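You operate a simulated robot arm through the tools that you are given. There is no shell and no other tool. Be economical: measure what you need, move in short steps, check, and stop when the job is done.

The job below is to be done with a simulated robot arm. You get a single attempt, and the scene is never put back.

TASK
Put the green glasses in the green glasses case, the red in the red.
Fine: each lid opens by a press on its tab; shut both lids.

The check looks at the end state, three seconds after you hand in, the way a careful person would. Anything else that was tipped, shoved, dropped, spilled or broken makes it a failure. Lids that push on must go on centred and level and be pressed home; caps that screw on are set level and turned clockwise until they are tight.

THE ROBOT
A 6-joint arm with a two-finger parallel gripper, fixed in place. Base frame: the origin is at the foot of the arm, x ahead of it, y to its left, z up; the work surface is at about z = 880. Lengths are in mm, angles in rad, forces in N, time in s.
With the tool pointing down near the work surface it reaches from about 260 to 660 mm from the base axis. Its first joint turns from -1.152 to 1.152 rad. Payload 2.9 kg.
The tool frame sits at the grasp point between the pads (the TCP): z along the fingers, y along the line on which they close. The tips reach 30 mm beyond it. The gripper opens to 110 mm. The fingers are 20 mm wide and 10 mm thick; the gripper's body (48 by 112 mm) begins 55 mm behind the TCP.
Orientation is that of the tool frame in the base frame, as a unit quaternion [w, x, y, z]. With the fingers straight down and closing along the base's y, the tool's x points along the base's -x, its y along +y and its z along -z.

THE INTERFACE
- The arm moves only by the tool drive_tool. Its argument "deltas" is a list of rows, each a list of 3 entries, a list of its own where there are three numbers: the shift along the tool's x, y, z in mm, then the turn, a rotation vector about the tool's x, y, z in rad, then the gripper command, from -1 (shut) to 1 (fully open), values between in proportion. In form: [[[tx, ty, tz], [ax, ay, az], claw], ...]. A call has 1 to 8 rows; each row shifts and turns the commanded pose from where the row before left it, along the tool's axes as they then stand. Each row takes 0.2 s and may step no farther than 50 mm and 0.15 rad from the row before; otherwise, or with a gripper value out of range, the whole call is refused. Where a pose cannot be reached the arm comes as near as it can. A force on the tool above 80 N (or 10 N above the force at the start of the call, whichever is more), or a blocked arm, ends the call early, and 0.2 s more pass. Each finger travels about 108 mm/s and halts on what it meets, pressing with about 29 N; the grip force reading is that of the motor and also rises with nothing between the fingers. The clock runs only during rows and for 0.2 s after the last one: add rows that do not move to give the fingers time. The reply holds the time, the measured pose of the TCP, the force on the tool along the base axes, the opening and the grip force, in the units named above and with some noise.
- Cameras (640 x 400 px; columns grow to the right, rows downward): "scene" is fixed at [56.9, 414.5, 1403.6]; the picture's right is [-0.91, -0.41, 0.00], its down [-0.15, 0.34, -0.93] and it looks along [0.38, -0.85, -0.38] (base axes); focal length 318 px, centre (320, 200). "wrist" rides on the gripper at [-36, 0, -57] in the tool frame; the picture's right is [0.00, -1.00, 0.00], its down [0.97, 0.00, -0.24] and it looks along [0.24, 0.00, 0.97] (tool axes); focal length 218 px, centre (320, 200).
- grab_frame(camera): a new picture of that camera. No time passes.
- locate(camera, pixels): for up to 12 pixels [column, row] of the newest picture of that camera ("zoom" is the newest enlarged one), the place [x, y, z] in the base frame of the surface seen there, good to about 2 mm. No time passes.
- enlarge(camera, box): a new picture of the part [left, top, right, bottom] of that camera's present view, enlarged. No time passes.
- finish_job(): hands the job in; it is judged then, once.

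Go step by step. Measure first, check grasps and placings, and put right what went wrong. The budget is 80 turns and 34 pictures, counting those below and the enlarged ones. Unless the task says otherwise, let go and move clear before handing in, and close with one line.

The tools are called as name(argument=value, ...) on one line, values as JSON. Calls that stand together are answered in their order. drive_tool: Moves the arm, as the interface text tells. Its arguments: {"type":"object","properties":{"deltas":{"type":"array","items":{"type":"array"}}},"required":["deltas"]} The other tools are called the same way: grab_frame (camera) takes a picture; locate (camera, pixels) gives the place of the surface under pixels of a picture; enlarge (camera, box) takes an enlarged picture of a part of a camera's view; finish_job () hands the job in.

At the start:

```text
time: 0.0
tool_pos: [372.1, -286.0, 1166.8]
tcp_rot: [0.0, 0.0, 1.0, 0.0]
ft_force: [-0.3, -0.2, 0.0]
width: 110.0
grip_force: 0.1
```

scene: 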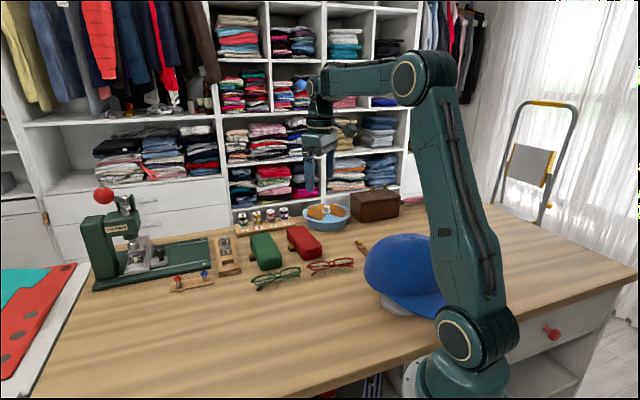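
wrist: 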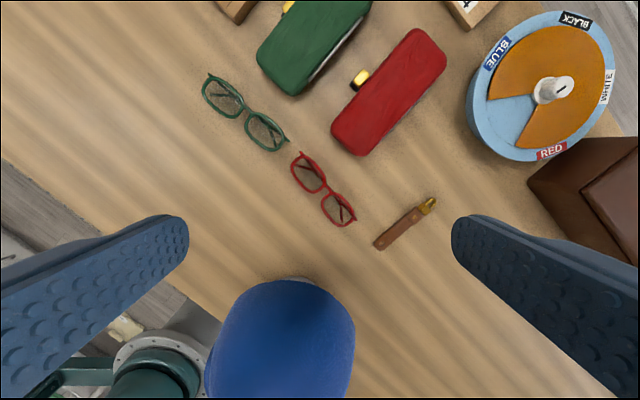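

The wrist view shows green case near (315,45), red case near (390,90), green glasses near (245,112) and red glasses near (323,190). I'll enlarge and measure.

enlarge(camera="wrist", box=[180, 0, 480, 260])

enlarge(camera="scene", box=[230, 200, 380, 300])

locate(camera="wrist", pixels=[[258, 55], [294, 95], [370, 5], [288, 7], [331, 130], [363, 155], [412, 30], [445, 62], [360, 78], [390, 95], [315, 45], [300, 130]])

locate(camera="wrist", pixels=[[209, 75], [203, 92], [240, 105], [248, 118], [287, 140], [270, 150], [300, 155], [292, 170], [325, 185], [355, 215], [340, 225], [318, 192]])

```text
1.54 times, centred on (330, 130) of wrist
```

zoom: 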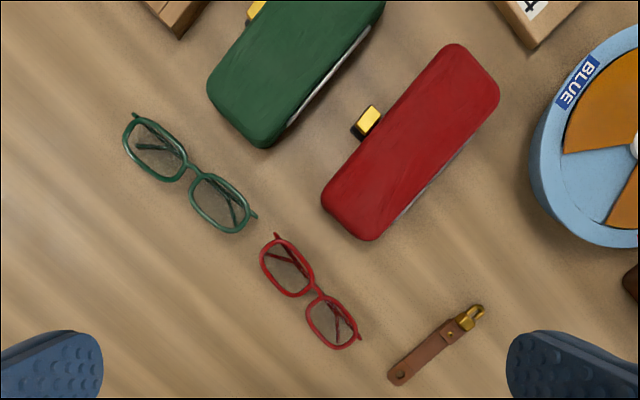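

```text
4.00 times, centred on (305, 250) of scene
```

zoom: 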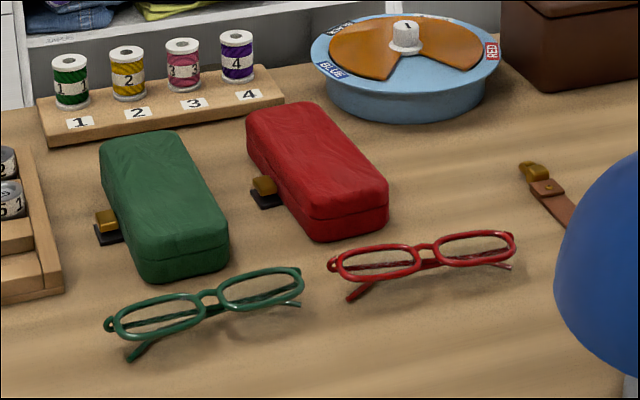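

```text
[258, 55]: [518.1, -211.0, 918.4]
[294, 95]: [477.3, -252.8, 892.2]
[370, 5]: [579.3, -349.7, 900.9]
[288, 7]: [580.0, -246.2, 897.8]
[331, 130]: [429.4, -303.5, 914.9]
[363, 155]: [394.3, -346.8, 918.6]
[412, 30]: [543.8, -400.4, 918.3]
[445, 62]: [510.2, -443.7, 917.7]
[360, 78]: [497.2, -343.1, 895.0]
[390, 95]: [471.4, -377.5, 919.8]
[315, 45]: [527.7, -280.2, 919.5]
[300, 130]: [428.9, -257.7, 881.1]
```

```text
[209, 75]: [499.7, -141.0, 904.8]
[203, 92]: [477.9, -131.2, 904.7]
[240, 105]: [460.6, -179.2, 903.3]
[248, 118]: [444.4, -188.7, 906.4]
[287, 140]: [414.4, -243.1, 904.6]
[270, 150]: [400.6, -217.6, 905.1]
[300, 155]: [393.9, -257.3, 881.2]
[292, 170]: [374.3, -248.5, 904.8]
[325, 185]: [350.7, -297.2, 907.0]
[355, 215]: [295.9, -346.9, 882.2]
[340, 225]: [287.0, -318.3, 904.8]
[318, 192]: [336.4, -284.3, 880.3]
```

The cases are about 40 mm tall, with gold tabs on their +y sides near z 895, and the glasses lie frame-up with the top at z about 905. I'll move closer and turn the tool square to the cases so I can see the tabs.

drive_tool(deltas=[[[-32, -5, 30], [0, 0, 0], 0], [[-32, -5, 30], [0, 0, 0], 0], [[-32, -5, 30], [0, 0, 0], 0], [[0, 0, 10], [0, 0, 0.14], -1], [[0, 0, 0], [0, 0, 0.14], -1], [[0, 0, 0], [0, 0, 0.14], -1], [[0, 0, 0], [0, 0, 0.14], -1], [[0, 0, 0], [0, 0, 0.138], -1]])

grab_frame(camera="wrist")

```text
time: 1.8
tool_pos: [467.7, -302.4, 1068.0]
tcp_rot: [0.0, 0.344, 0.939, 0.0]
ft_force: [0.3, -0.1, -0.4]
width: 0.2
grip_force: 29.1
```

```text
29 pictures are left
```

wrist: 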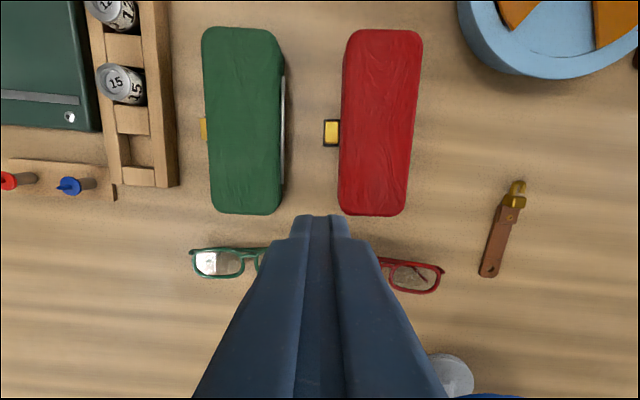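

The cases now stand almost upright in the view, with the red tab at (332,132) and the green one at (203,128). I'll measure the corners, tabs and glasses.

locate(camera="wrist", pixels=[[206, 50], [214, 195], [268, 50], [275, 195], [236, 30], [246, 211], [203, 128], [270, 120]])

locate(camera="wrist", pixels=[[348, 50], [342, 195], [418, 50], [404, 195], [383, 33], [373, 213], [328, 133], [335, 125], [335, 142], [324, 120], [324, 145], [350, 130]])

enlarge(camera="wrist", box=[180, 20, 440, 220])

```text
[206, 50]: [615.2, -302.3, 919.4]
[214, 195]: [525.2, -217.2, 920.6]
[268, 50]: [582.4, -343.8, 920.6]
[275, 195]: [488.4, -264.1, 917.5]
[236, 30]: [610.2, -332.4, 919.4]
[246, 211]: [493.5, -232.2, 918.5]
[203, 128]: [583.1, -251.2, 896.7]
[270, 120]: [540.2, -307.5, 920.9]
```

```text
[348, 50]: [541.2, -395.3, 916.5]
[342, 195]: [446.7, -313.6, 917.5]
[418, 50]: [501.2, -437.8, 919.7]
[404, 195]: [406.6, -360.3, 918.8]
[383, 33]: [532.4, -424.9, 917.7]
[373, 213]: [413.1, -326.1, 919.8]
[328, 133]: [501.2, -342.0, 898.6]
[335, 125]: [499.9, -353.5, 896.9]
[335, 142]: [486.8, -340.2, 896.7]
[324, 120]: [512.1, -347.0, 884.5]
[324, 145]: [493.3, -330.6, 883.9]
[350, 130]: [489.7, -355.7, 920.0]
```

```text
2.00 times, centred on (310, 120) of wrist
```

zoom: 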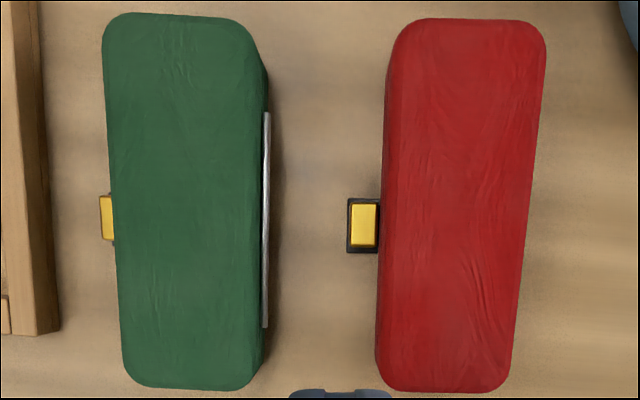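

The cases lie at a yaw of about -40°, which matches the tool. The red tab (zoom (362,225)) is about 10 mm clear of the lid edge, so I'll move the closed tips over its outer part and come down.

drive_tool(deltas=[[[-30, -5, 30], [0, 0, 0], -1], [[-19, -4, 30], [0, 0, 0], -1], [[0, 0, 30], [0, 0, 0], -1], [[0, 0, 35], [0, 0, 0], -1], [[0, 0, 0], [0, 0, 0], -1]])

grab_frame(camera="wrist")

```text
time: 3.0
tool_pos: [500.9, -339.4, 941.5]
tcp_rot: [-0.001, 0.342, 0.94, 0.0]
ft_force: [-0.5, -0.7, 0.2]
width: 0.2
grip_force: 29.4
```

```text
27 pictures are left
```

wrist: 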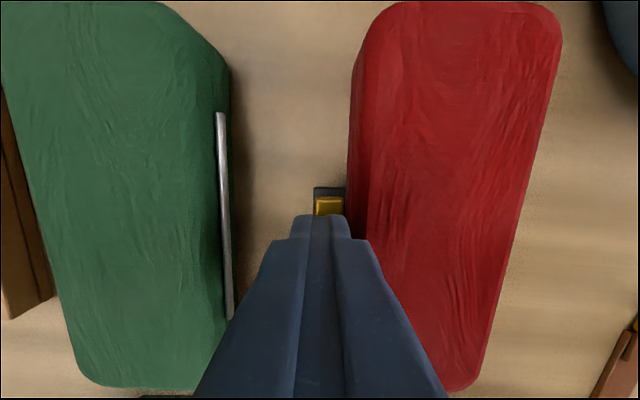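

The tips sit over the tab (327,205) and clear of the lid, so I'll press down in small steps.

drive_tool(deltas=[[[0, 0, 8], [0, 0, 0], -1], [[0, 0, 4], [0, 0, 0], -1], [[0, 0, 3], [0, 0, 0], -1], [[0, 0, 3], [0, 0, 0], -1]])

grab_frame(camera="wrist")

```text
time: 4.0
tool_pos: [499.5, -340.1, 923.6]
tcp_rot: [0.001, 0.342, 0.94, -0.001]
ft_force: [-2.1, 2.2, 7.5]
width: 0.0
grip_force: 28.5
```

```text
26 pictures are left
```

wrist: 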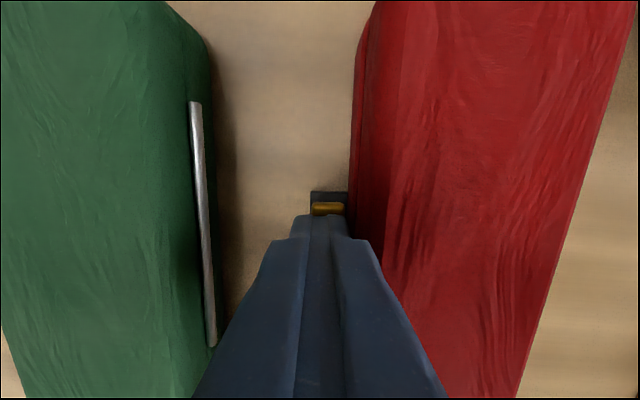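

There's 7.5 N of contact and the tab has gone down about 3 mm, so I'll press a little further.

drive_tool(deltas=[[[0, 0, 2], [0, 0, 0], -1], [[0, 0, 2], [0, 0, 0], -1], [[0, 0, 2], [0, 0, 0], -1], [[0, 0, 0], [0, 0, 0], -1]])

grab_frame(camera="scene")

```text
time: 5.0
tool_pos: [499.5, -341.2, 920.5]
tcp_rot: [0.005, 0.341, 0.94, 0.0]
ft_force: [1.1, -2.4, 16.4]
width: 0.0
grip_force: 29.0
```

```text
25 pictures are left
```

scene: 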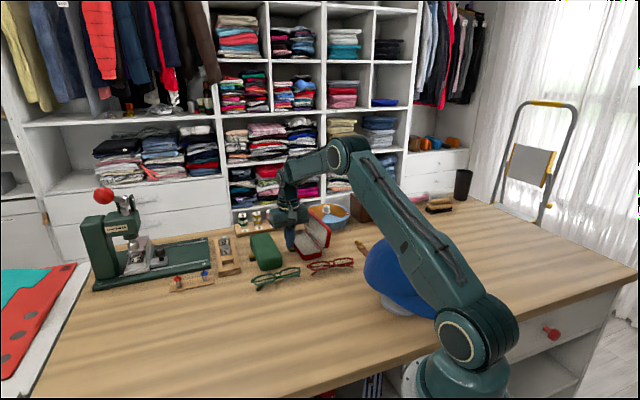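

The red lid has sprung open. I'll lift, back off toward the glasses and take a look.

drive_tool(deltas=[[[0, 5, -35], [0, 0, 0], -1], [[0, 0, -45], [0, 0, 0], -1], [[0, 0, -45], [0, 0, 0], -1], [[45, 0, -20], [0, 0, 0], 0], [[45, 0, 0], [0, 0, 0], 0.5], [[45, -5, 0], [0, 0, 0], 0.8], [[45, -5, 0], [0, 0, 0], 0.8], [[0, 0, 0], [0, 0, 0], 0.8]])

grab_frame(camera="wrist")

```text
time: 6.8
tool_pos: [359.0, -229.6, 1063.8]
tcp_rot: [0.0, 0.342, 0.94, -0.001]
ft_force: [-0.7, 0.1, 0.0]
width: 99.0
grip_force: 0.2
```

```text
24 pictures are left
```

wrist: 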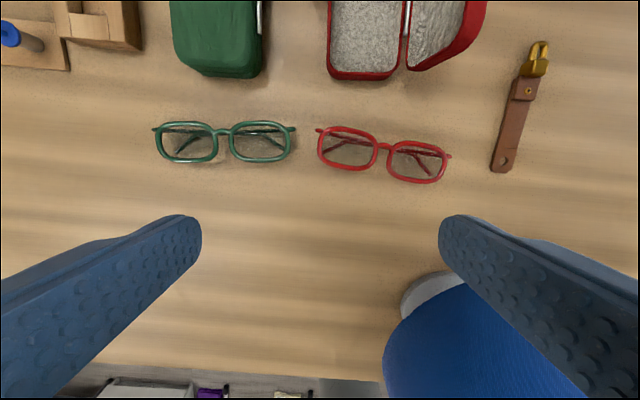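

Both pairs are visible: red spans (317,128)-(450,156) and green (152,128)-(296,128). I'll enlarge and measure the red frame and the open case.

enlarge(camera="wrist", box=[140, 90, 460, 290])

locate(camera="wrist", pixels=[[318, 129], [449, 156], [320, 158], [437, 181], [350, 128], [343, 165], [422, 142], [412, 181], [384, 146], [378, 136], [370, 163], [395, 175]])

locate(camera="wrist", pixels=[[153, 129], [295, 128], [185, 123], [185, 162], [260, 122], [262, 160], [222, 131], [365, 40], [332, 60], [400, 40], [365, 76], [420, 60]])

```text
2.00 times, centred on (300, 190) of wrist
```

zoom: 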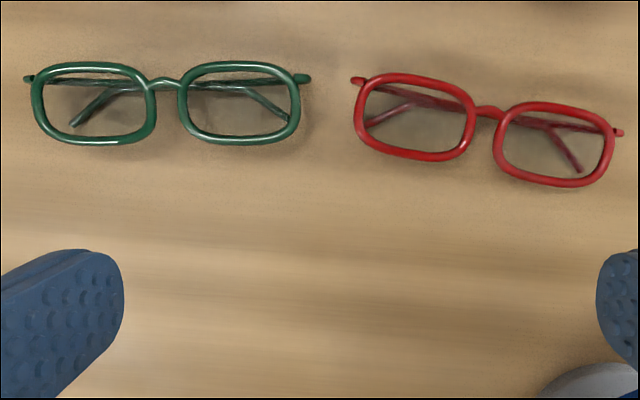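

```text
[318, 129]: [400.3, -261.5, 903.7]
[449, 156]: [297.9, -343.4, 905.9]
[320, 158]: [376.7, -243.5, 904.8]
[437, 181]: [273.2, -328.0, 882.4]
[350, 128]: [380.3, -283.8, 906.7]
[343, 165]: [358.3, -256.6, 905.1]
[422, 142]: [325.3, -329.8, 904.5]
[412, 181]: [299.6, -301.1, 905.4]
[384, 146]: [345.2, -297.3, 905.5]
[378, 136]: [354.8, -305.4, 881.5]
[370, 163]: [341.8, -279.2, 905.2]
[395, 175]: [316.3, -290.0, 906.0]
```

```text
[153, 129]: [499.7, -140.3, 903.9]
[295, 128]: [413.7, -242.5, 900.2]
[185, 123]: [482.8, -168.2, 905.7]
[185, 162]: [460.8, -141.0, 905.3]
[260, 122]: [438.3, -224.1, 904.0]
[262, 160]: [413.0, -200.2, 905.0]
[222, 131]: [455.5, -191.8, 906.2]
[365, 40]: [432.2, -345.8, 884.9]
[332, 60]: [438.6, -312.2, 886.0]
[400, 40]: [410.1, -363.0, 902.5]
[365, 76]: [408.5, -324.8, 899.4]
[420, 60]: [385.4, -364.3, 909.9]
```

The red frame centre is about (341.5,-292.7), with its long axis at 38.7° and a lens height of 36 mm. The case floor is at z 885 and the rim at about 900. I'll check where the hat is before coming down.

locate(camera="wrist", pixels=[[450, 285], [410, 300], [400, 340], [390, 380], [440, 310], [430, 350], [430, 390], [470, 60], [440, 60], [406, 10], [430, 20], [485, 5]])

drive_tool(deltas=[[[0, 0, 0], [0, 0, -0.14], 0.5], [[0, 0, 0], [0, 0, -0.14], 0.3], [[0, 0, 0], [0, 0, -0.14], 0.2], [[0, 0, 0], [0, 0, -0.14], 0.15], [[0, 0, 0], [0, 0, -0.14], 0.15], [[0, 0, 0], [0, 0, -0.14], 0.15], [[0, 0, 0], [0, 0, -0.14], 0.15], [[0, 0, 0], [0, 0, -0.14], 0.15]])

```text
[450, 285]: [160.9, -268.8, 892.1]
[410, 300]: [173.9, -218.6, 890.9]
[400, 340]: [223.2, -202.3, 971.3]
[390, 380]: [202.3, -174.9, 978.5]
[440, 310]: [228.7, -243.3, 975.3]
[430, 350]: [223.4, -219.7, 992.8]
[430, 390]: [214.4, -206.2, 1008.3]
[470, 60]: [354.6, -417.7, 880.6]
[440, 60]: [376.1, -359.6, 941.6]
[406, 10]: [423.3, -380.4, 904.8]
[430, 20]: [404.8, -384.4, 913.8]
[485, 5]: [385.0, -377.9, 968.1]
```

```text
time: 8.6
tool_pos: [358.8, -227.8, 1061.8]
tcp_rot: [0.0, -0.21, 0.978, 0.0]
ft_force: [-0.3, 0.0, -0.5]
width: 63.2
grip_force: 0.2
```

The hat is well clear (x < 230). I'll finish the turn, centre over the red glasses and come down to a check height.

drive_tool(deltas=[[[0, 0, 0], [0, 0, -0.126], 0.15], [[0, 0, 0], [0, 0, -0.126], 0.15], [[27, -20, 20], [0, 0, 0], 0.15], [[27, -20, 20], [0, 0, 0], 0.15], [[0, 0, 42], [0, 0, 0], 0.15], [[0, 0, 0], [0, 0, 0], 0.15]])

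grab_frame(camera="wrist")

```text
time: 10.0
tool_pos: [340.0, -295.4, 980.2]
tcp_rot: [0.0, -0.331, 0.944, 0.0]
ft_force: [-0.9, -0.3, -0.4]
width: 63.4
grip_force: 0.0
```

```text
22 pictures are left
```

wrist: 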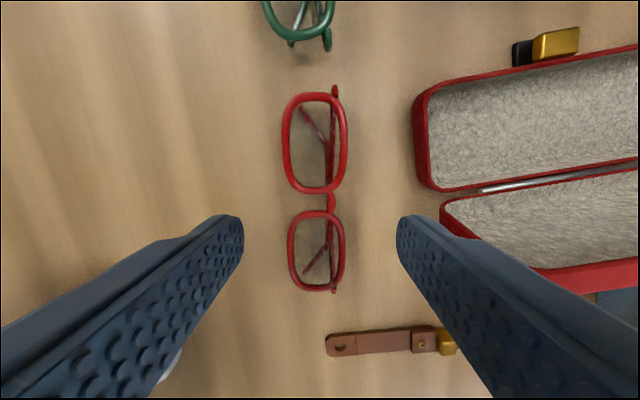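

The frame looks upright in the view and centred between the fingers. I'll check the bridge and rims against the TCP.

locate(camera="wrist", pixels=[[330, 205], [284, 145], [347, 145], [290, 250], [343, 250], [336, 92], [334, 290], [318, 190], [315, 213]])

```text
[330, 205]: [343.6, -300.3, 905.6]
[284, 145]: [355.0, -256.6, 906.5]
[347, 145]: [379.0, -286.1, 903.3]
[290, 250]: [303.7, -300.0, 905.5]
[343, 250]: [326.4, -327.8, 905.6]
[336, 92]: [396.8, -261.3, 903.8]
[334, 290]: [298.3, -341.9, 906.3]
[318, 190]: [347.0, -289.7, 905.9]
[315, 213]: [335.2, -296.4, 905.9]
```

The TCP is within 3 mm of the centre. I'll correct that, come down to TCP z 927 and close.

drive_tool(deltas=[[[-2.5, 1.5, 20], [0, 0, 0], 0.15], [[0, 0, 20], [0, 0, 0], 0.15], [[0, 0, 13], [0, 0, 0], 0.15], [[0, 0, 0], [0, 0, 0], 0.15], [[0, 0, 0], [0, 0, 0], -0.2], [[0, 0, 0], [0, 0, 0], -0.35], [[0, 0, 0], [0, 0, 0], -0.4], [[0, 0, 0], [0, 0, 0], -0.4]])

grab_frame(camera="wrist")

```text
time: 11.8
tool_pos: [341.3, -290.7, 927.7]
tcp_rot: [0.0, -0.33, 0.944, 0.001]
ft_force: [-0.3, 0.0, -0.7]
width: 38.7
grip_force: 29.0
```

```text
21 pictures are left
```

wrist: 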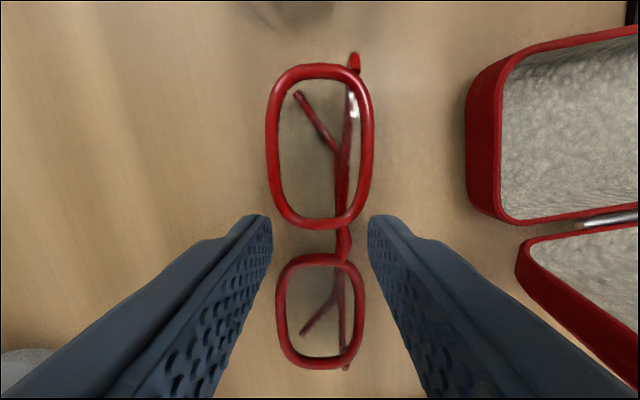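

The fingers halted at 38.7 mm against a command of 33 mm, so they are holding the frame. I'll lift straight up and check.

drive_tool(deltas=[[[0, 0, 0], [0, 0, 0], -0.6], [[0, 0, -10], [0, 0, 0], -0.6], [[0, 0, -30], [0, 0, 0], -0.6], [[0, 0, -30], [0, 0, 0], -0.6], [[0, 0, 0], [0, 0, 0], -0.6]])

grab_frame(camera="wrist")

```text
time: 13.0
tool_pos: [342.3, -292.5, 998.3]
tcp_rot: [0.001, -0.33, 0.944, 0.0]
ft_force: [0.3, -0.1, -0.5]
width: 38.5
grip_force: 29.7
```

```text
20 pictures are left
```

wrist: 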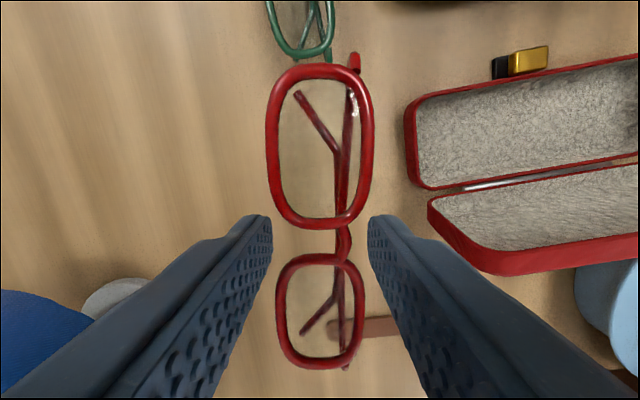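

The glasses are held level. I'll rise to 1050 and turn square to the case, keeping the case in view.

drive_tool(deltas=[[[0, 0, -40], [0, 0, 0.1], -0.6], [[0, 0, -12], [0, 0, 0.14], -0.6], [[0, 0, 0], [0, 0, 0.14], -0.6], [[0, 0, 0], [0, 0, 0.14], -0.6], [[0, 0, 0], [0, 0, 0.14], -0.6], [[0, 0, 0], [0, 0, 0.14], -0.6], [[0, 0, 0], [0, 0, 0.14], -0.6], [[0, 0, 0], [0, 0, 0.14], -0.6]])

drive_tool(deltas=[[[-20, 20, 0], [0, 0, 0.14], -0.6], [[-20, 20, 0], [0, 0, 0.148], -0.6], [[0, 0, 0], [0, 0, 0], -0.6]])

grab_frame(camera="wrist")

```text
time: 14.8
tool_pos: [343.9, -290.7, 1050.6]
tcp_rot: [0.0, 0.203, 0.979, 0.0]
ft_force: [0.8, 0.1, 0.3]
width: 38.8
grip_force: 29.1
```

```text
time: 15.6
tool_pos: [395.1, -273.3, 1049.6]
tcp_rot: [-0.001, 0.34, 0.94, 0.0]
ft_force: [0.5, -0.1, -0.6]
width: 38.7
grip_force: 28.6
```

```text
19 pictures are left
```

wrist: 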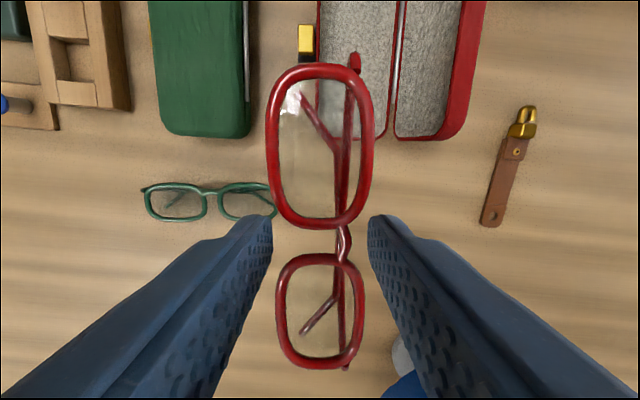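

The body's -v wall runs along (388,60)-(387,125). I'll measure the walls, floor and lid.

locate(camera="wrist", pixels=[[319, 30], [317, 50], [393, 30], [388, 120], [383, 110], [380, 137], [385, 40], [325, 30], [470, 30], [445, 137], [398, 100], [375, 20]])

```text
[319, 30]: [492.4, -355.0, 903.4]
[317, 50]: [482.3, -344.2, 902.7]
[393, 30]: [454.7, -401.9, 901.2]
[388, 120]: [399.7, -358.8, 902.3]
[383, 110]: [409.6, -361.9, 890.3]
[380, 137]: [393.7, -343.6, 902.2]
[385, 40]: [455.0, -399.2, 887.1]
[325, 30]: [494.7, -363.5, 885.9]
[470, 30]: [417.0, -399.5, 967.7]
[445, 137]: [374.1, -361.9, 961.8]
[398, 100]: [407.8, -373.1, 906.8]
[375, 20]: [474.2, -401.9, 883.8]
```

The body spans v -17..46 and u 522..681, so its centre is near (470.8,-375.6). I'll move over it and come down partway.

drive_tool(deltas=[[[-41, -10, 0], [0, 0, 0], -0.6], [[-41, -10, 0], [0, 0, 0], -0.6], [[-41.6, -9.7, 0], [0, 0, 0], -0.6], [[0, 0, 0], [0, 0, 0], -0.6], [[0, 0, 35], [0, 0, 0], -0.6], [[0, 0, 35], [0, 0, 0], -0.6], [[0, 0, 25], [0, 0, 0], -0.6], [[0, 0, 0], [0, 0, 0], -0.6]])

grab_frame(camera="wrist")

enlarge(camera="scene", box=[230, 180, 380, 290])

```text
time: 17.4
tool_pos: [469.6, -374.0, 954.5]
tcp_rot: [0.0, 0.34, 0.941, 0.0]
ft_force: [1.4, -1.1, -1.0]
width: 38.8
grip_force: 29.6
```

```text
18 pictures are left
```

wrist: 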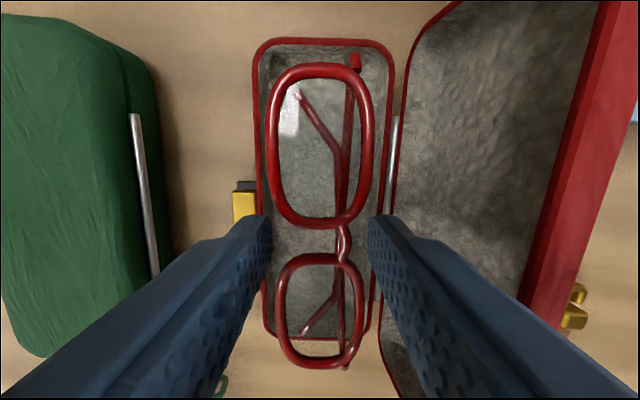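

```text
3.64 times, centred on (305, 235) of scene
```

zoom: 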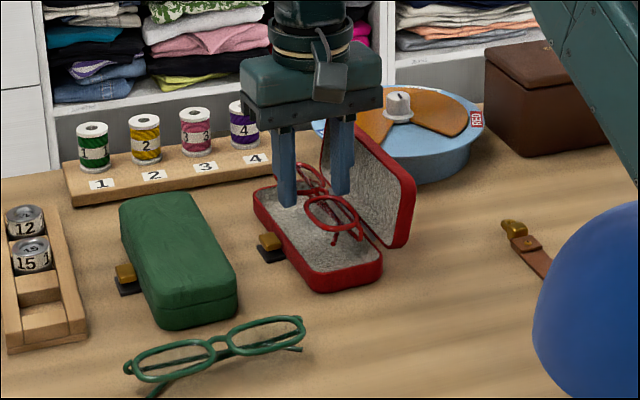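

The glasses hang over the body. I'll check the centring along and across before lowering.

locate(camera="wrist", pixels=[[320, 42], [320, 332], [258, 120], [385, 120], [268, 130], [372, 130], [355, 57], [346, 367], [267, 320], [375, 320]])

```text
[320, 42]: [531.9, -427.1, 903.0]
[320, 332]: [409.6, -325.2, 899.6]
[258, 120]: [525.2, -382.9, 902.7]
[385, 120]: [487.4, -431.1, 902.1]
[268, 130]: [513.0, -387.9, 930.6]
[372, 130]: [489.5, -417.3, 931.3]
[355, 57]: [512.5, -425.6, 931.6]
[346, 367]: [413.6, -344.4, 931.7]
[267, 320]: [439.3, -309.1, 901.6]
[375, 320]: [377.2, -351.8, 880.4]
```

It is centred in both directions to within 1 mm. I'll lower and release slightly.

drive_tool(deltas=[[[0, 0, 10], [0, 0, 0], -0.6], [[0, 0, 8], [0, 0, 0], -0.6], [[0, 0, 2.5], [0, 0, 0], -0.6], [[0, 0, 0], [0, 0, 0], -0.6]])

```text
time: 18.4
tool_pos: [472.0, -374.9, 935.6]
tcp_rot: [-0.001, 0.34, 0.94, 0.001]
ft_force: [0.5, 0.9, -1.1]
width: 38.6
grip_force: 28.6
```

drive_tool(deltas=[[[0, 0, 2], [0, 0, 0], -0.6], [[0, 0, 0], [0, 0, 0], -0.6], [[0, 0, 0], [0, 0, 0], -0.2], [[0, 0, 0], [0, 0, 0], -0.15], [[0, 0, -5], [0, 0, 0], -0.15], [[0, 0, -30], [0, 0, 0], -0.15], [[0, 0, -40], [0, 0, 0], -0.15], [[0, 0, 0], [0, 0, 0], -0.15]])

grab_frame(camera="wrist")

```text
time: 20.2
tool_pos: [470.2, -375.1, 1008.6]
tcp_rot: [0.0, 0.34, 0.94, 0.0]
ft_force: [0.2, 0.2, 0.8]
width: 46.8
grip_force: 0.1
```

```text
16 pictures are left
```

wrist: 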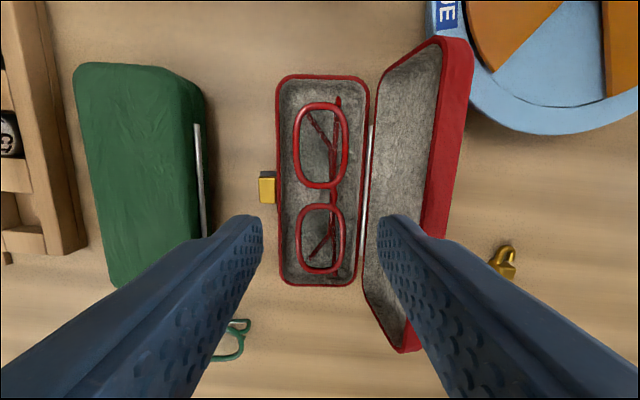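

The red glasses lie inside the body. Next I'll close the lid by pushing from behind (-v side), so I need the free space there.

locate(camera="wrist", pixels=[[472, 115], [490, 125], [520, 132], [550, 130], [445, 150], [470, 60], [440, 42], [500, 255], [490, 200], [430, 235], [405, 345], [445, 200]])

```text
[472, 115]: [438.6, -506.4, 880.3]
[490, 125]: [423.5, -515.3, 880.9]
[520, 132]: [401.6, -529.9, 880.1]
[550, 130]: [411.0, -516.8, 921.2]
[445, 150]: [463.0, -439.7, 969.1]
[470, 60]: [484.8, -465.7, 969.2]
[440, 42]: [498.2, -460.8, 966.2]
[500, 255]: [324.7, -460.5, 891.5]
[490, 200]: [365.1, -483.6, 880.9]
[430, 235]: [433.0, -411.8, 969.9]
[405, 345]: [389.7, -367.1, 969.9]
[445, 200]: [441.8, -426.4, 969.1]
```

Behind the lid it is clear: the tin is more than 60 mm away and the lid's top edge is at v about -42, z 969. I'll go over, close the fingers and come down behind the lid.

drive_tool(deltas=[[[0, 0, -35], [0, 0, 0], -0.5], [[0, -35, 0], [0, 0, 0], -1], [[0, -35, 0], [0, 0, 0], -1], [[0, -32, 0], [0, 0, 0], -1], [[0, 0, 0], [0, 0, 0], -1], [[0, 0, 35], [0, 0, 0], -1], [[0, 0, 34], [0, 0, 0], -1], [[0, 0, 0], [0, 0, 0], -1]])

```text
time: 22.0
tool_pos: [406.3, -453.8, 973.8]
tcp_rot: [-0.001, 0.341, 0.94, 0.0]
ft_force: [-0.3, -0.6, 0.7]
width: 0.1
grip_force: 28.5
```

The fingers are behind the lid at v -86. I'll push it over along its arc.

drive_tool(deltas=[[[0, 18, 0], [0, 0, 0], -1], [[0, 12, -2], [0, 0, 0], -1], [[0, 12, -2], [0, 0, 0], -1], [[0, 13, -2], [0, 0, 0], -1], [[0, 13, -2], [0, 0, 0], -1], [[0, 13, 2], [0, 0, 0], -1], [[0, 0, 0], [0, 0, 0], -1]])

grab_frame(camera="wrist")

```text
time: 23.6
tool_pos: [457.4, -392.5, 980.3]
tcp_rot: [0.0, 0.34, 0.941, 0.0]
ft_force: [0.1, -0.4, -0.4]
width: 0.0
grip_force: 29.3
```

```text
15 pictures are left
```

wrist: 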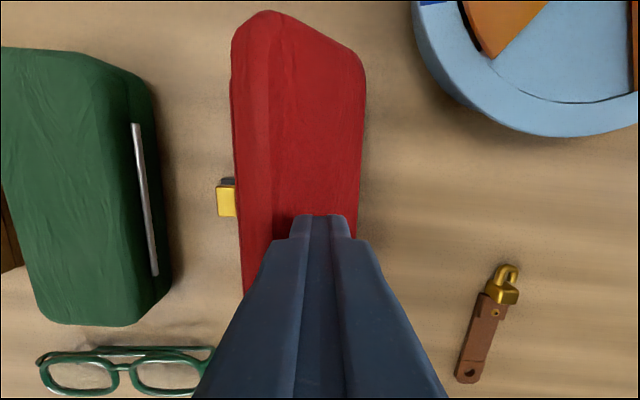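

The lid has come over and shows no force on the tool. I'll check its level.

locate(camera="wrist", pixels=[[245, 100], [245, 200], [300, 120], [350, 120], [355, 200], [270, 30], [236, 150], [227, 205]])

```text
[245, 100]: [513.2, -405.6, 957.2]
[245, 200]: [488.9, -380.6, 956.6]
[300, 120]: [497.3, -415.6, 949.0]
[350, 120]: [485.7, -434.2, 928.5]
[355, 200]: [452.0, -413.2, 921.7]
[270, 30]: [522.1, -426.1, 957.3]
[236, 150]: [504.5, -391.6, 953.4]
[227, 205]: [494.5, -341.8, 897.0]
```

The lid stands at about 45° (front z 957, back z 922), resting on the tips. I'll continue down the arc.

drive_tool(deltas=[[[0, 12, 3], [0, 0, 0], -1], [[0, 10, 8], [0, 0, 0], -1], [[0, 7, 8], [0, 0, 0], -1], [[0, 4, 7], [0, 0, 0], -1], [[0, 0, 3], [0, 0, 0], -1], [[0, 0, 0], [0, 0, 0], -1]])

grab_frame(camera="wrist")

```text
time: 25.0
tool_pos: [481.3, -365.8, 949.3]
tcp_rot: [0.0, 0.34, 0.94, 0.0]
ft_force: [0.2, -0.1, -0.1]
width: 0.1
grip_force: 29.2
```

```text
14 pictures are left
```

wrist: 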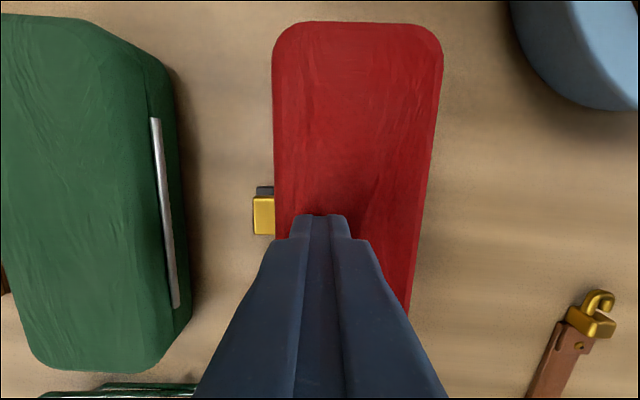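

The lid is nearly flat and the tips are at z 919 near its front edge. I'll press down until it latches.

drive_tool(deltas=[[[0, 3, 2], [0, 0, 0], -1], [[0, 0, 2], [0, 0, 0], -1], [[0, 0, 2], [0, 0, 0], -1], [[0, 0, 0], [0, 0, 0], -1]])

```text
time: 26.0
tool_pos: [482.5, -364.2, 947.0]
tcp_rot: [0.002, 0.34, 0.94, -0.001]
ft_force: [-4.2, 5.7, 23.0]
width: 0.0
grip_force: 29.3
```

There's 23 N now. I'll press slightly more, then lift and check whether the lid stays down.

drive_tool(deltas=[[[0, 0, 2], [0, 0, 0], -1], [[0, 0, 2], [0, 0, 0], -1], [[0, 0, 0], [0, 0, 0], -1]])

drive_tool(deltas=[[[0, 0, -10], [0, 0, 0], -1], [[0, 0, -40], [0, 0, 0], -1], [[0, 0, -40], [0, 0, 0], -1], [[0, 0, -20], [0, 0, 0], -1], [[0, 0, 0], [0, 0, 0], -1]])

grab_frame(camera="wrist")

```text
time: 26.8
tool_pos: [482.6, -363.9, 945.8]
tcp_rot: [0.003, 0.339, 0.941, -0.002]
ft_force: [-7.5, 12.3, 41.3]
width: 0.3
grip_force: 29.0
```

```text
time: 28.0
tool_pos: [480.4, -362.6, 1051.3]
tcp_rot: [0.0, 0.341, 0.94, -0.001]
ft_force: [-0.6, -0.2, 0.4]
width: 0.3
grip_force: 29.0
```

```text
13 pictures are left
```

wrist: 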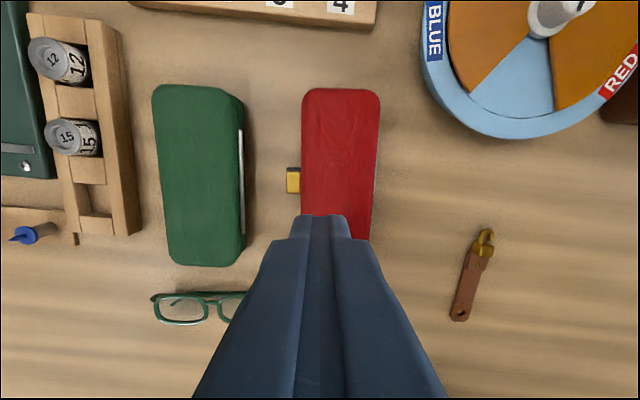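

locate(camera="wrist", pixels=[[310, 110], [372, 110], [310, 205], [368, 205], [340, 95], [306, 160], [293, 180], [160, 165], [240, 165], [175, 250], [235, 250], [200, 95]])

enlarge(camera="scene", box=[230, 200, 380, 300])

```text
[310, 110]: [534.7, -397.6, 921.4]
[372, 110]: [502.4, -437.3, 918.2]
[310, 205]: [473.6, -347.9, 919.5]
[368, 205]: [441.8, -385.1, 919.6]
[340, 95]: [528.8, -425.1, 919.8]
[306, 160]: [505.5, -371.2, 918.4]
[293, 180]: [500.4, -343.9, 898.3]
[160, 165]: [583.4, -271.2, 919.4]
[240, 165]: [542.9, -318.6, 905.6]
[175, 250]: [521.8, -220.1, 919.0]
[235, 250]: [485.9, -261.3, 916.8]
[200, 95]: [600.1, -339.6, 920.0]
```

```text
4.00 times, centred on (305, 250) of scene
```

zoom: 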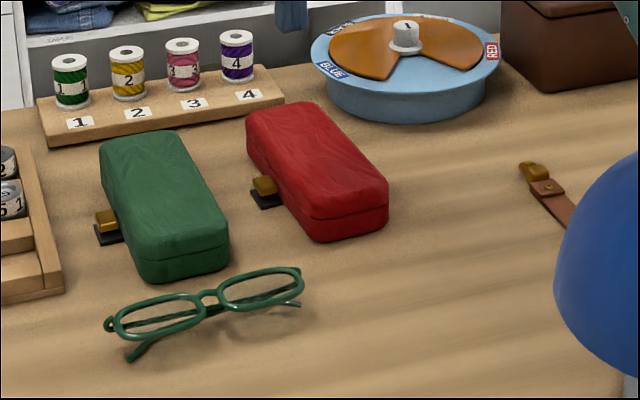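

The red case is shut level at z 919.5 and in its original place, with everything else undisturbed. Now I'll move toward the green tab for a closer look.

drive_tool(deltas=[[[15, 37, 0], [0, 0, 0], -1], [[15, 37, 0], [0, 0, 0], -1], [[15, 37, 0], [0, 0, 0], -1], [[15, 39, 0], [0, 0, 0], -1], [[0, 0, 20], [0, 0, 0], -1], [[0, 0, 0], [0, 0, 0], -1]])

grab_frame(camera="wrist")

```text
time: 29.4
tool_pos: [530.3, -208.6, 1030.6]
tcp_rot: [0.001, 0.34, 0.941, 0.0]
ft_force: [0.9, 0.5, -0.2]
width: 0.0
grip_force: 28.5
```

```text
11 pictures are left
```

wrist: 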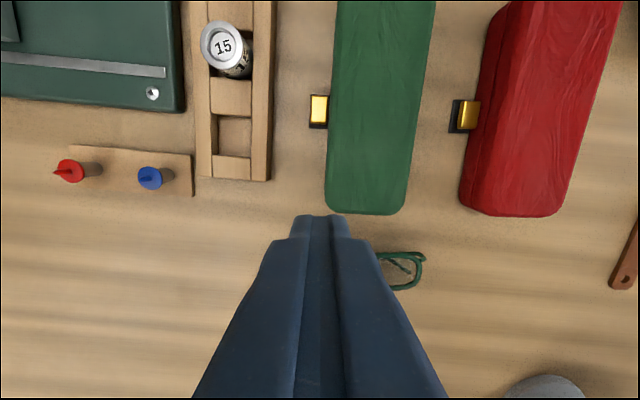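

locate(camera="wrist", pixels=[[319, 112], [314, 112], [325, 112], [319, 98], [319, 126], [311, 93], [311, 129], [271, 112], [334, 112], [329, 180], [340, 20], [365, 212]])

```text
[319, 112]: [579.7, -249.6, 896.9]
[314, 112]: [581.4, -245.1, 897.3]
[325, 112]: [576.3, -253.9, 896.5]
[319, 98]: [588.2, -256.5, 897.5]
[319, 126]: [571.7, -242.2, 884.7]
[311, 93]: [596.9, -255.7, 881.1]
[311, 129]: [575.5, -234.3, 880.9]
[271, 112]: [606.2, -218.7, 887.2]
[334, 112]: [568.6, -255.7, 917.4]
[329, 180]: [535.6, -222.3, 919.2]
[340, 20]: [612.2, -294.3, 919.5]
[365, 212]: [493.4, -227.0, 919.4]
```

The green tab centre is about u 604, v 182, with the tray edge 40 mm away. I'll line up and press as I did for red.

drive_tool(deltas=[[[-32, 2, 20], [0, 0, 0], -1], [[-31.7, 1.8, 20], [0, 0, 0], -1], [[0, 0, 30], [0, 0, 0], -1], [[0, 0, 20], [0, 0, 0], -1], [[0, 0, 8], [0, 0, 0], -1], [[0, 0, 4], [0, 0, 0], -1], [[0, 0, 3], [0, 0, 0], -1], [[0, 0, 2], [0, 0, 0], -1]])

```text
time: 31.2
tool_pos: [583.3, -245.6, 925.0]
tcp_rot: [0.001, 0.34, 0.941, 0.0]
ft_force: [-2.2, 3.1, 9.1]
width: 0.1
grip_force: 29.2
```

drive_tool(deltas=[[[0, 0, 2], [0, 0, 0], -1], [[0, 0, 2], [0, 0, 0], -1], [[0, 0, 2], [0, 0, 0], -1], [[0, 0, 1.5], [0, 0, 0], -1], [[0, 0, 0], [0, 0, 0], -1]])

```text
time: 32.4
tool_pos: [583.4, -247.7, 924.2]
tcp_rot: [0.006, 0.34, 0.94, 0.0]
ft_force: [-14.8, 11.1, 52.9]
width: 0.4
grip_force: 29.0
```

There's 53 N and no further travel, unlike red. I'll look before doing more.

grab_frame(camera="wrist")

```text
10 pictures are left
```

wrist: 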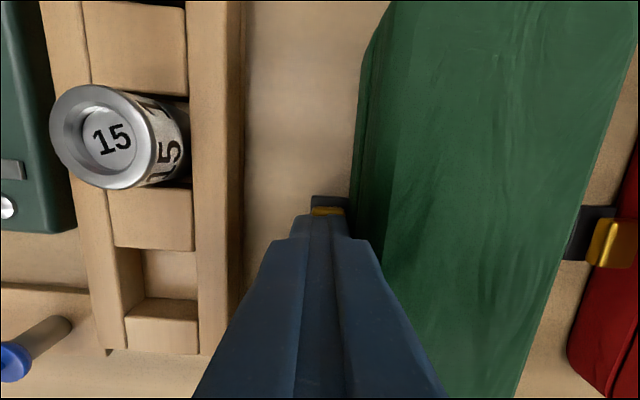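

locate(camera="wrist", pixels=[[400, 100], [400, 200], [500, 100], [560, 150], [480, 300], [361, 130], [366, 60], [327, 211], [318, 200]])

```text
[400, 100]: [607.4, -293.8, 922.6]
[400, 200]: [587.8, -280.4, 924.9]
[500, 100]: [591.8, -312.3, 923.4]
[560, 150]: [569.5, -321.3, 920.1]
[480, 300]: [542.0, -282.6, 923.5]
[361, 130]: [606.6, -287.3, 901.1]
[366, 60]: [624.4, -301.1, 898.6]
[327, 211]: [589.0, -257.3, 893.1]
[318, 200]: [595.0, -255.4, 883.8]
```

The lid has risen 4 mm (z 924 against 919.5) and the tab is 4 mm down, so the latch may have let go. I'll lift slightly outward and look.

drive_tool(deltas=[[[0, 0, -5], [0, 0, 0], -1], [[0, 2, -5], [0, 0, 0], -1], [[0, 0, -15], [0, 0, 0], -1], [[0, 0, 0], [0, 0, 0], -1], [[0, 0, 0], [0, 0, 0], -1]])

enlarge(camera="scene", box=[230, 200, 380, 300])

```text
time: 33.6
tool_pos: [585.0, -245.9, 940.6]
tcp_rot: [0.0, 0.34, 0.94, 0.0]
ft_force: [0.5, -0.2, -0.1]
width: 0.3
grip_force: 29.2
```

```text
4.00 times, centred on (305, 250) of scene
```

zoom: 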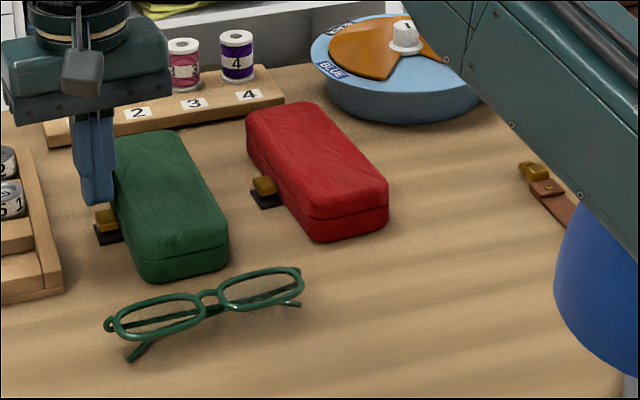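

The green case is still closed. I'll press again further out on the tab (v about 189), for more leverage and clear of the lid's swing.

drive_tool(deltas=[[[2, 2, 8], [0, 0, 0], -1], [[0, 0, 4], [0, 0, 0], -1], [[0, 0, 3], [0, 0, 0], -1], [[0, 0, 2], [0, 0, 0], -1], [[0, 0, 2], [0, 0, 0], -1], [[0, 0, 2], [0, 0, 0], -1], [[0, 0, 0], [0, 0, 0], -1]])

```text
time: 35.2
tool_pos: [585.1, -244.3, 921.8]
tcp_rot: [0.001, 0.339, 0.941, 0.0]
ft_force: [-3.3, 1.4, 8.9]
width: 0.0
grip_force: 29.2
```

It's deeper now, at 921.8 with only 9 N. I'll press a bit more.

drive_tool(deltas=[[[0, 0, 1.5], [0, 0, 0], -1], [[0, 0, 1.5], [0, 0, 0], -1], [[0, 0, 0], [0, 0, 0], -1], [[0, 0, 0], [0, 0, 0], -1]])

locate(camera="wrist", pixels=[[400, 100], [500, 100], [450, 150], [420, 150]])

```text
time: 36.2
tool_pos: [585.1, -244.7, 919.5]
tcp_rot: [0.003, 0.34, 0.941, -0.001]
ft_force: [-5.9, 2.9, 28.4]
width: 0.1
grip_force: 28.8
```

```text
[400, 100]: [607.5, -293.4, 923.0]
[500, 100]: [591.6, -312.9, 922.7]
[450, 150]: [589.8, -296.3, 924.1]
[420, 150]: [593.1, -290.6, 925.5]
```

At 919.5 it has gone past the depth where red opened. I'll rise and back off, opening the gripper for the glasses, then look.

drive_tool(deltas=[[[0, 3, -35], [0, 0, 0], -1], [[0, 0, -45], [0, 0, 0], -1], [[0, 0, -50], [0, 0, 0], -1], [[45, 0, 0], [0, 0, 0], 0], [[45, 0, 0], [0, 0, 0], 0.3], [[45, -5, 0], [0, 0, 0], 0.3], [[20, -5, 0], [0, 0, 0], 0.3], [[0, 0, 0], [0, 0, 0], 0.3]])

grab_frame(camera="wrist")

```text
time: 38.0
tool_pos: [459.2, -148.7, 1045.6]
tcp_rot: [0.0, 0.34, 0.94, 0.0]
ft_force: [-0.7, -1.0, 0.9]
width: 71.8
grip_force: 0.2
```

```text
8 pictures are left
```

wrist: 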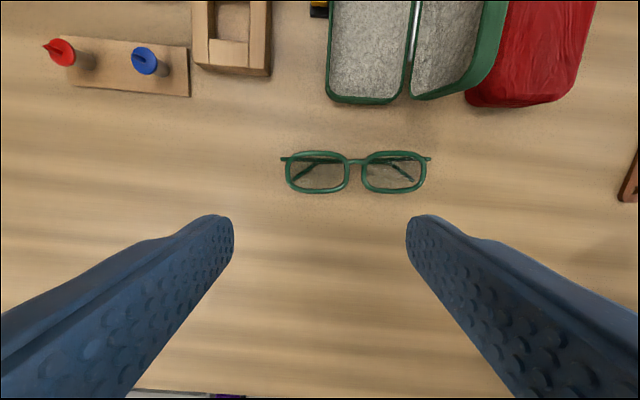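

The green case is open. I'll measure the green frame and the case body and lid.

locate(camera="wrist", pixels=[[282, 158], [430, 158], [318, 152], [318, 193], [394, 152], [395, 193], [347, 180], [363, 180], [300, 153], [412, 153]])

locate(camera="wrist", pixels=[[331, 20], [328, 80], [408, 80], [412, 20], [350, 103], [385, 101], [405, 60], [360, 50], [490, 20], [470, 70], [440, 97], [510, 5]])

```text
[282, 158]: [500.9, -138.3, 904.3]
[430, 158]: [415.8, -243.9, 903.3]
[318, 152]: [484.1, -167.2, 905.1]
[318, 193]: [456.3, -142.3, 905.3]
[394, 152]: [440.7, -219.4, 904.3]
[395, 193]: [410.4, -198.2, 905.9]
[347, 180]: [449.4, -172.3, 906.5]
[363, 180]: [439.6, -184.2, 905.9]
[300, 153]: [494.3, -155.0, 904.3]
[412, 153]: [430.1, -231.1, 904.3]
```

```text
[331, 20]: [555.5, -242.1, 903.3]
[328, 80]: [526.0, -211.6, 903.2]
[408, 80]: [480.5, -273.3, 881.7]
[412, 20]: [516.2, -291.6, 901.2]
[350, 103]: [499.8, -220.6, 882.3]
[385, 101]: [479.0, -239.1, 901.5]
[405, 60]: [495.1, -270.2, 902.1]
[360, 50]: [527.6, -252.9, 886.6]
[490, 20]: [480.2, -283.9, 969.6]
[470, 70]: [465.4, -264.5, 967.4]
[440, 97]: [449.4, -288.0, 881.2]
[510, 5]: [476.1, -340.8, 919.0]
```

The green frame centre is about (448.2,-181.9) with its axis at 50.5°. I'll turn the tool to match.

drive_tool(deltas=[[[0, 0, 0], [0, 0, -0.1432], 0.2], [[0, 0, 0], [0, 0, -0.1432], 0.15], [[0, 0, 0], [0, 0, -0.1432], 0.15], [[0, 0, 0], [0, 0, -0.1432], 0.15], [[0, 0, 0], [0, 0, -0.1432], 0.15], [[0, 0, 0], [0, 0, -0.1432], 0.15], [[0, 0, 0], [0, 0, -0.1432], 0.15], [[0, 0, 0], [0, 0, -0.1432], 0.15]])

drive_tool(deltas=[[[0, 0, 0], [0, 0, -0.1432], 0.15], [[0, 0, 0], [0, 0, -0.1432], 0.15], [[0, 0, 0], [0, 0, -0.1432], 0.15], [[0, 0, 0], [0, 0, 0], 0.15]])

```text
time: 39.8
tool_pos: [460.5, -150.1, 1046.9]
tcp_rot: [0.0, -0.225, 0.974, 0.0]
ft_force: [0.8, -0.3, -1.3]
width: 63.1
grip_force: 0.1
```

```text
time: 40.8
tool_pos: [458.8, -149.3, 1046.5]
tcp_rot: [-0.001, -0.427, 0.904, 0.0]
ft_force: [-0.5, -0.5, -0.1]
width: 63.3
grip_force: 0.0
```

The yaw is right. I'll centre over the frame and come down to the check height.

drive_tool(deltas=[[[32.2, -11.9, 20], [0, 0, 0], 0.15], [[0, 0, 40], [0, 0, 0], 0.15], [[0, 0, 25], [0, 0, 0], 0.15], [[0, 0, 0], [0, 0, 0], 0.15]])

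grab_frame(camera="wrist")

```text
time: 41.8
tool_pos: [448.2, -182.6, 959.4]
tcp_rot: [0.0, -0.426, 0.905, 0.0]
ft_force: [0.5, 0.5, -0.2]
width: 63.3
grip_force: 0.1
```

```text
7 pictures are left
```

wrist: 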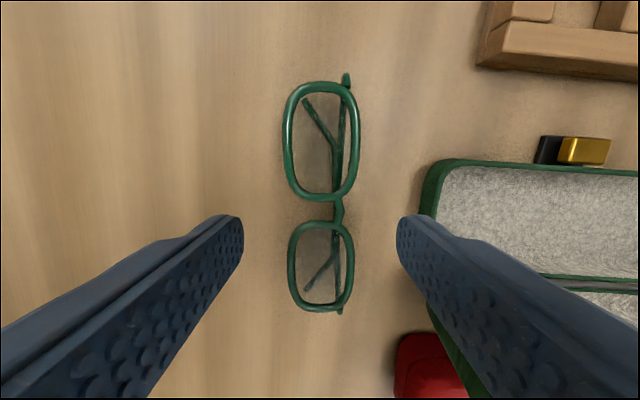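

locate(camera="wrist", pixels=[[320, 200], [320, 223], [285, 140], [358, 140], [290, 265], [353, 265], [346, 78], [340, 310], [425, 200], [433, 170]])

```text
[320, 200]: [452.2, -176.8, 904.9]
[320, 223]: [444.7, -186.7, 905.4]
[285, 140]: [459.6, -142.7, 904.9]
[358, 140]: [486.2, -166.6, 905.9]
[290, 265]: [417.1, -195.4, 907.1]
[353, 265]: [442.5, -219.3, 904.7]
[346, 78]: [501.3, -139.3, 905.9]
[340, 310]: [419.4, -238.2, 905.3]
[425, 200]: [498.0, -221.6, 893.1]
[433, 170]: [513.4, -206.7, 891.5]
```

The TCP is on centre to within 1.5 mm and the finger clears the case wall by 20 mm. I'll come down and grasp.

drive_tool(deltas=[[[0, -0.8, 20], [0, 0, 0], 0.15], [[0, 0, 12], [0, 0, 0], 0.15], [[0, 0, 0], [0, 0, 0], 0.15], [[0, 0, 0], [0, 0, 0], -0.2], [[0, 0, 0], [0, 0, 0], -0.4], [[0, 0, 0], [0, 0, 0], -0.6], [[0, 0, 0], [0, 0, 0], -0.6]])

```text
time: 43.4
tool_pos: [448.0, -181.0, 929.3]
tcp_rot: [0.0, -0.426, 0.905, 0.0]
ft_force: [0.0, -0.3, -0.1]
width: 38.4
grip_force: 29.1
```

Gripped at 38.4 mm. I'll lift, turn toward the case's angle and look.

drive_tool(deltas=[[[0, 0, -10], [0, 0, 0], -0.6], [[0, 0, -40], [0, 0, 0], -0.6], [[0, 0, -40], [0, 0, 0], -0.6], [[0, 0, -32], [0, 0, 0.146], -0.6], [[0, 0, 0], [0, 0, 0.146], -0.6], [[0, 0, 0], [0, 0, 0.146], -0.6], [[0, 0, 0], [0, 0, 0.146], -0.6], [[0, 0, 0], [0, 0, 0.146], -0.6]])

drive_tool(deltas=[[[0, 0, 0], [0, 0, 0.146], -0.6], [[0, 0, 0], [0, 0, 0.146], -0.6], [[0, 0, 0], [0, 0, 0.146], -0.6], [[0, 0, 0], [0, 0, 0.146], -0.6], [[0, 0, 0], [0, 0, 0.146], -0.6], [[0, 0, 0], [0, 0, 0.146], -0.6], [[0, 30, 0], [0, 0, 0], -0.6], [[0, 0, 0], [0, 0, 0], -0.6]])

grab_frame(camera="wrist")

```text
time: 45.2
tool_pos: [450.5, -182.2, 1052.1]
tcp_rot: [0.0, -0.074, 0.997, 0.0]
ft_force: [-0.4, -0.9, -0.8]
width: 38.8
grip_force: 29.1
```

```text
time: 47.0
tool_pos: [469.3, -159.9, 1052.9]
tcp_rot: [0.0, 0.356, 0.934, 0.0]
ft_force: [0.6, -0.2, 0.2]
width: 38.9
grip_force: 28.7
```

```text
6 pictures are left
```

wrist: 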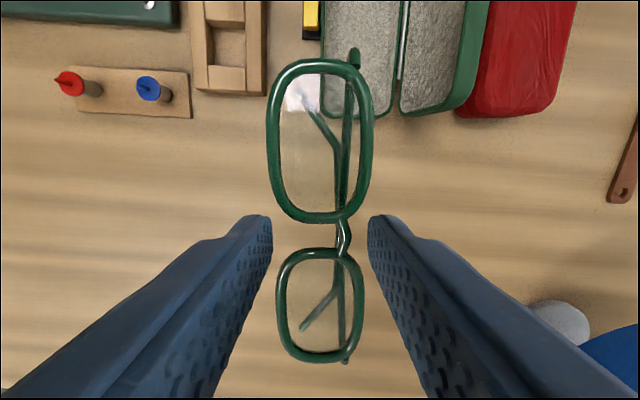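

The glasses are held well, and the yaw is 41.7°. I'll move over the green body centre (~(551.6,-280.9)) and come down to check height.

drive_tool(deltas=[[[-35.5, -8.9, 0], [0, 0, 0], -0.6], [[-35.5, -8.9, 0], [0, 0, 0], -0.6], [[-35.5, -8.9, 0], [0, 0, 0], -0.6], [[-35.5, -8.9, 0], [0, 0, 0], -0.6], [[0, 0, 35], [0, 0, 0], -0.6], [[0, 0, 35], [0, 0, 0], -0.6], [[0, 0, 24], [0, 0, 0], -0.6], [[0, 0, 0], [0, 0, 0], -0.6]])

grab_frame(camera="wrist")

```text
time: 48.8
tool_pos: [549.9, -280.7, 959.6]
tcp_rot: [0.0, 0.355, 0.935, 0.0]
ft_force: [0.0, 0.5, 0.1]
width: 38.7
grip_force: 28.8
```

```text
5 pictures are left
```

wrist: 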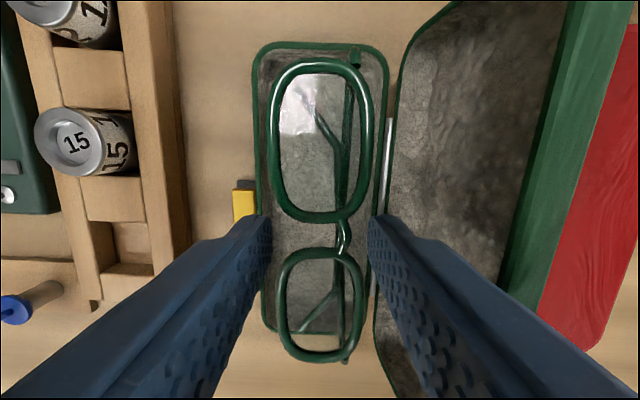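

locate(camera="wrist", pixels=[[320, 47], [310, 331], [256, 110], [258, 170], [381, 110], [378, 170], [265, 310], [269, 130], [372, 130], [355, 52], [346, 360]])

```text
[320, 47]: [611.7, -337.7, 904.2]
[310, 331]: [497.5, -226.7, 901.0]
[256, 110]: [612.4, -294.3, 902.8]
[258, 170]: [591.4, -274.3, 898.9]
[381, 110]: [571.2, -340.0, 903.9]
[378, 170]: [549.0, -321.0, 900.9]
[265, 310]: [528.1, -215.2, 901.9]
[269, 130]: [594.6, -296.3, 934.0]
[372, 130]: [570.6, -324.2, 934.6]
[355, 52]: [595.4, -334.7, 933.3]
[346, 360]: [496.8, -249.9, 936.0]
```

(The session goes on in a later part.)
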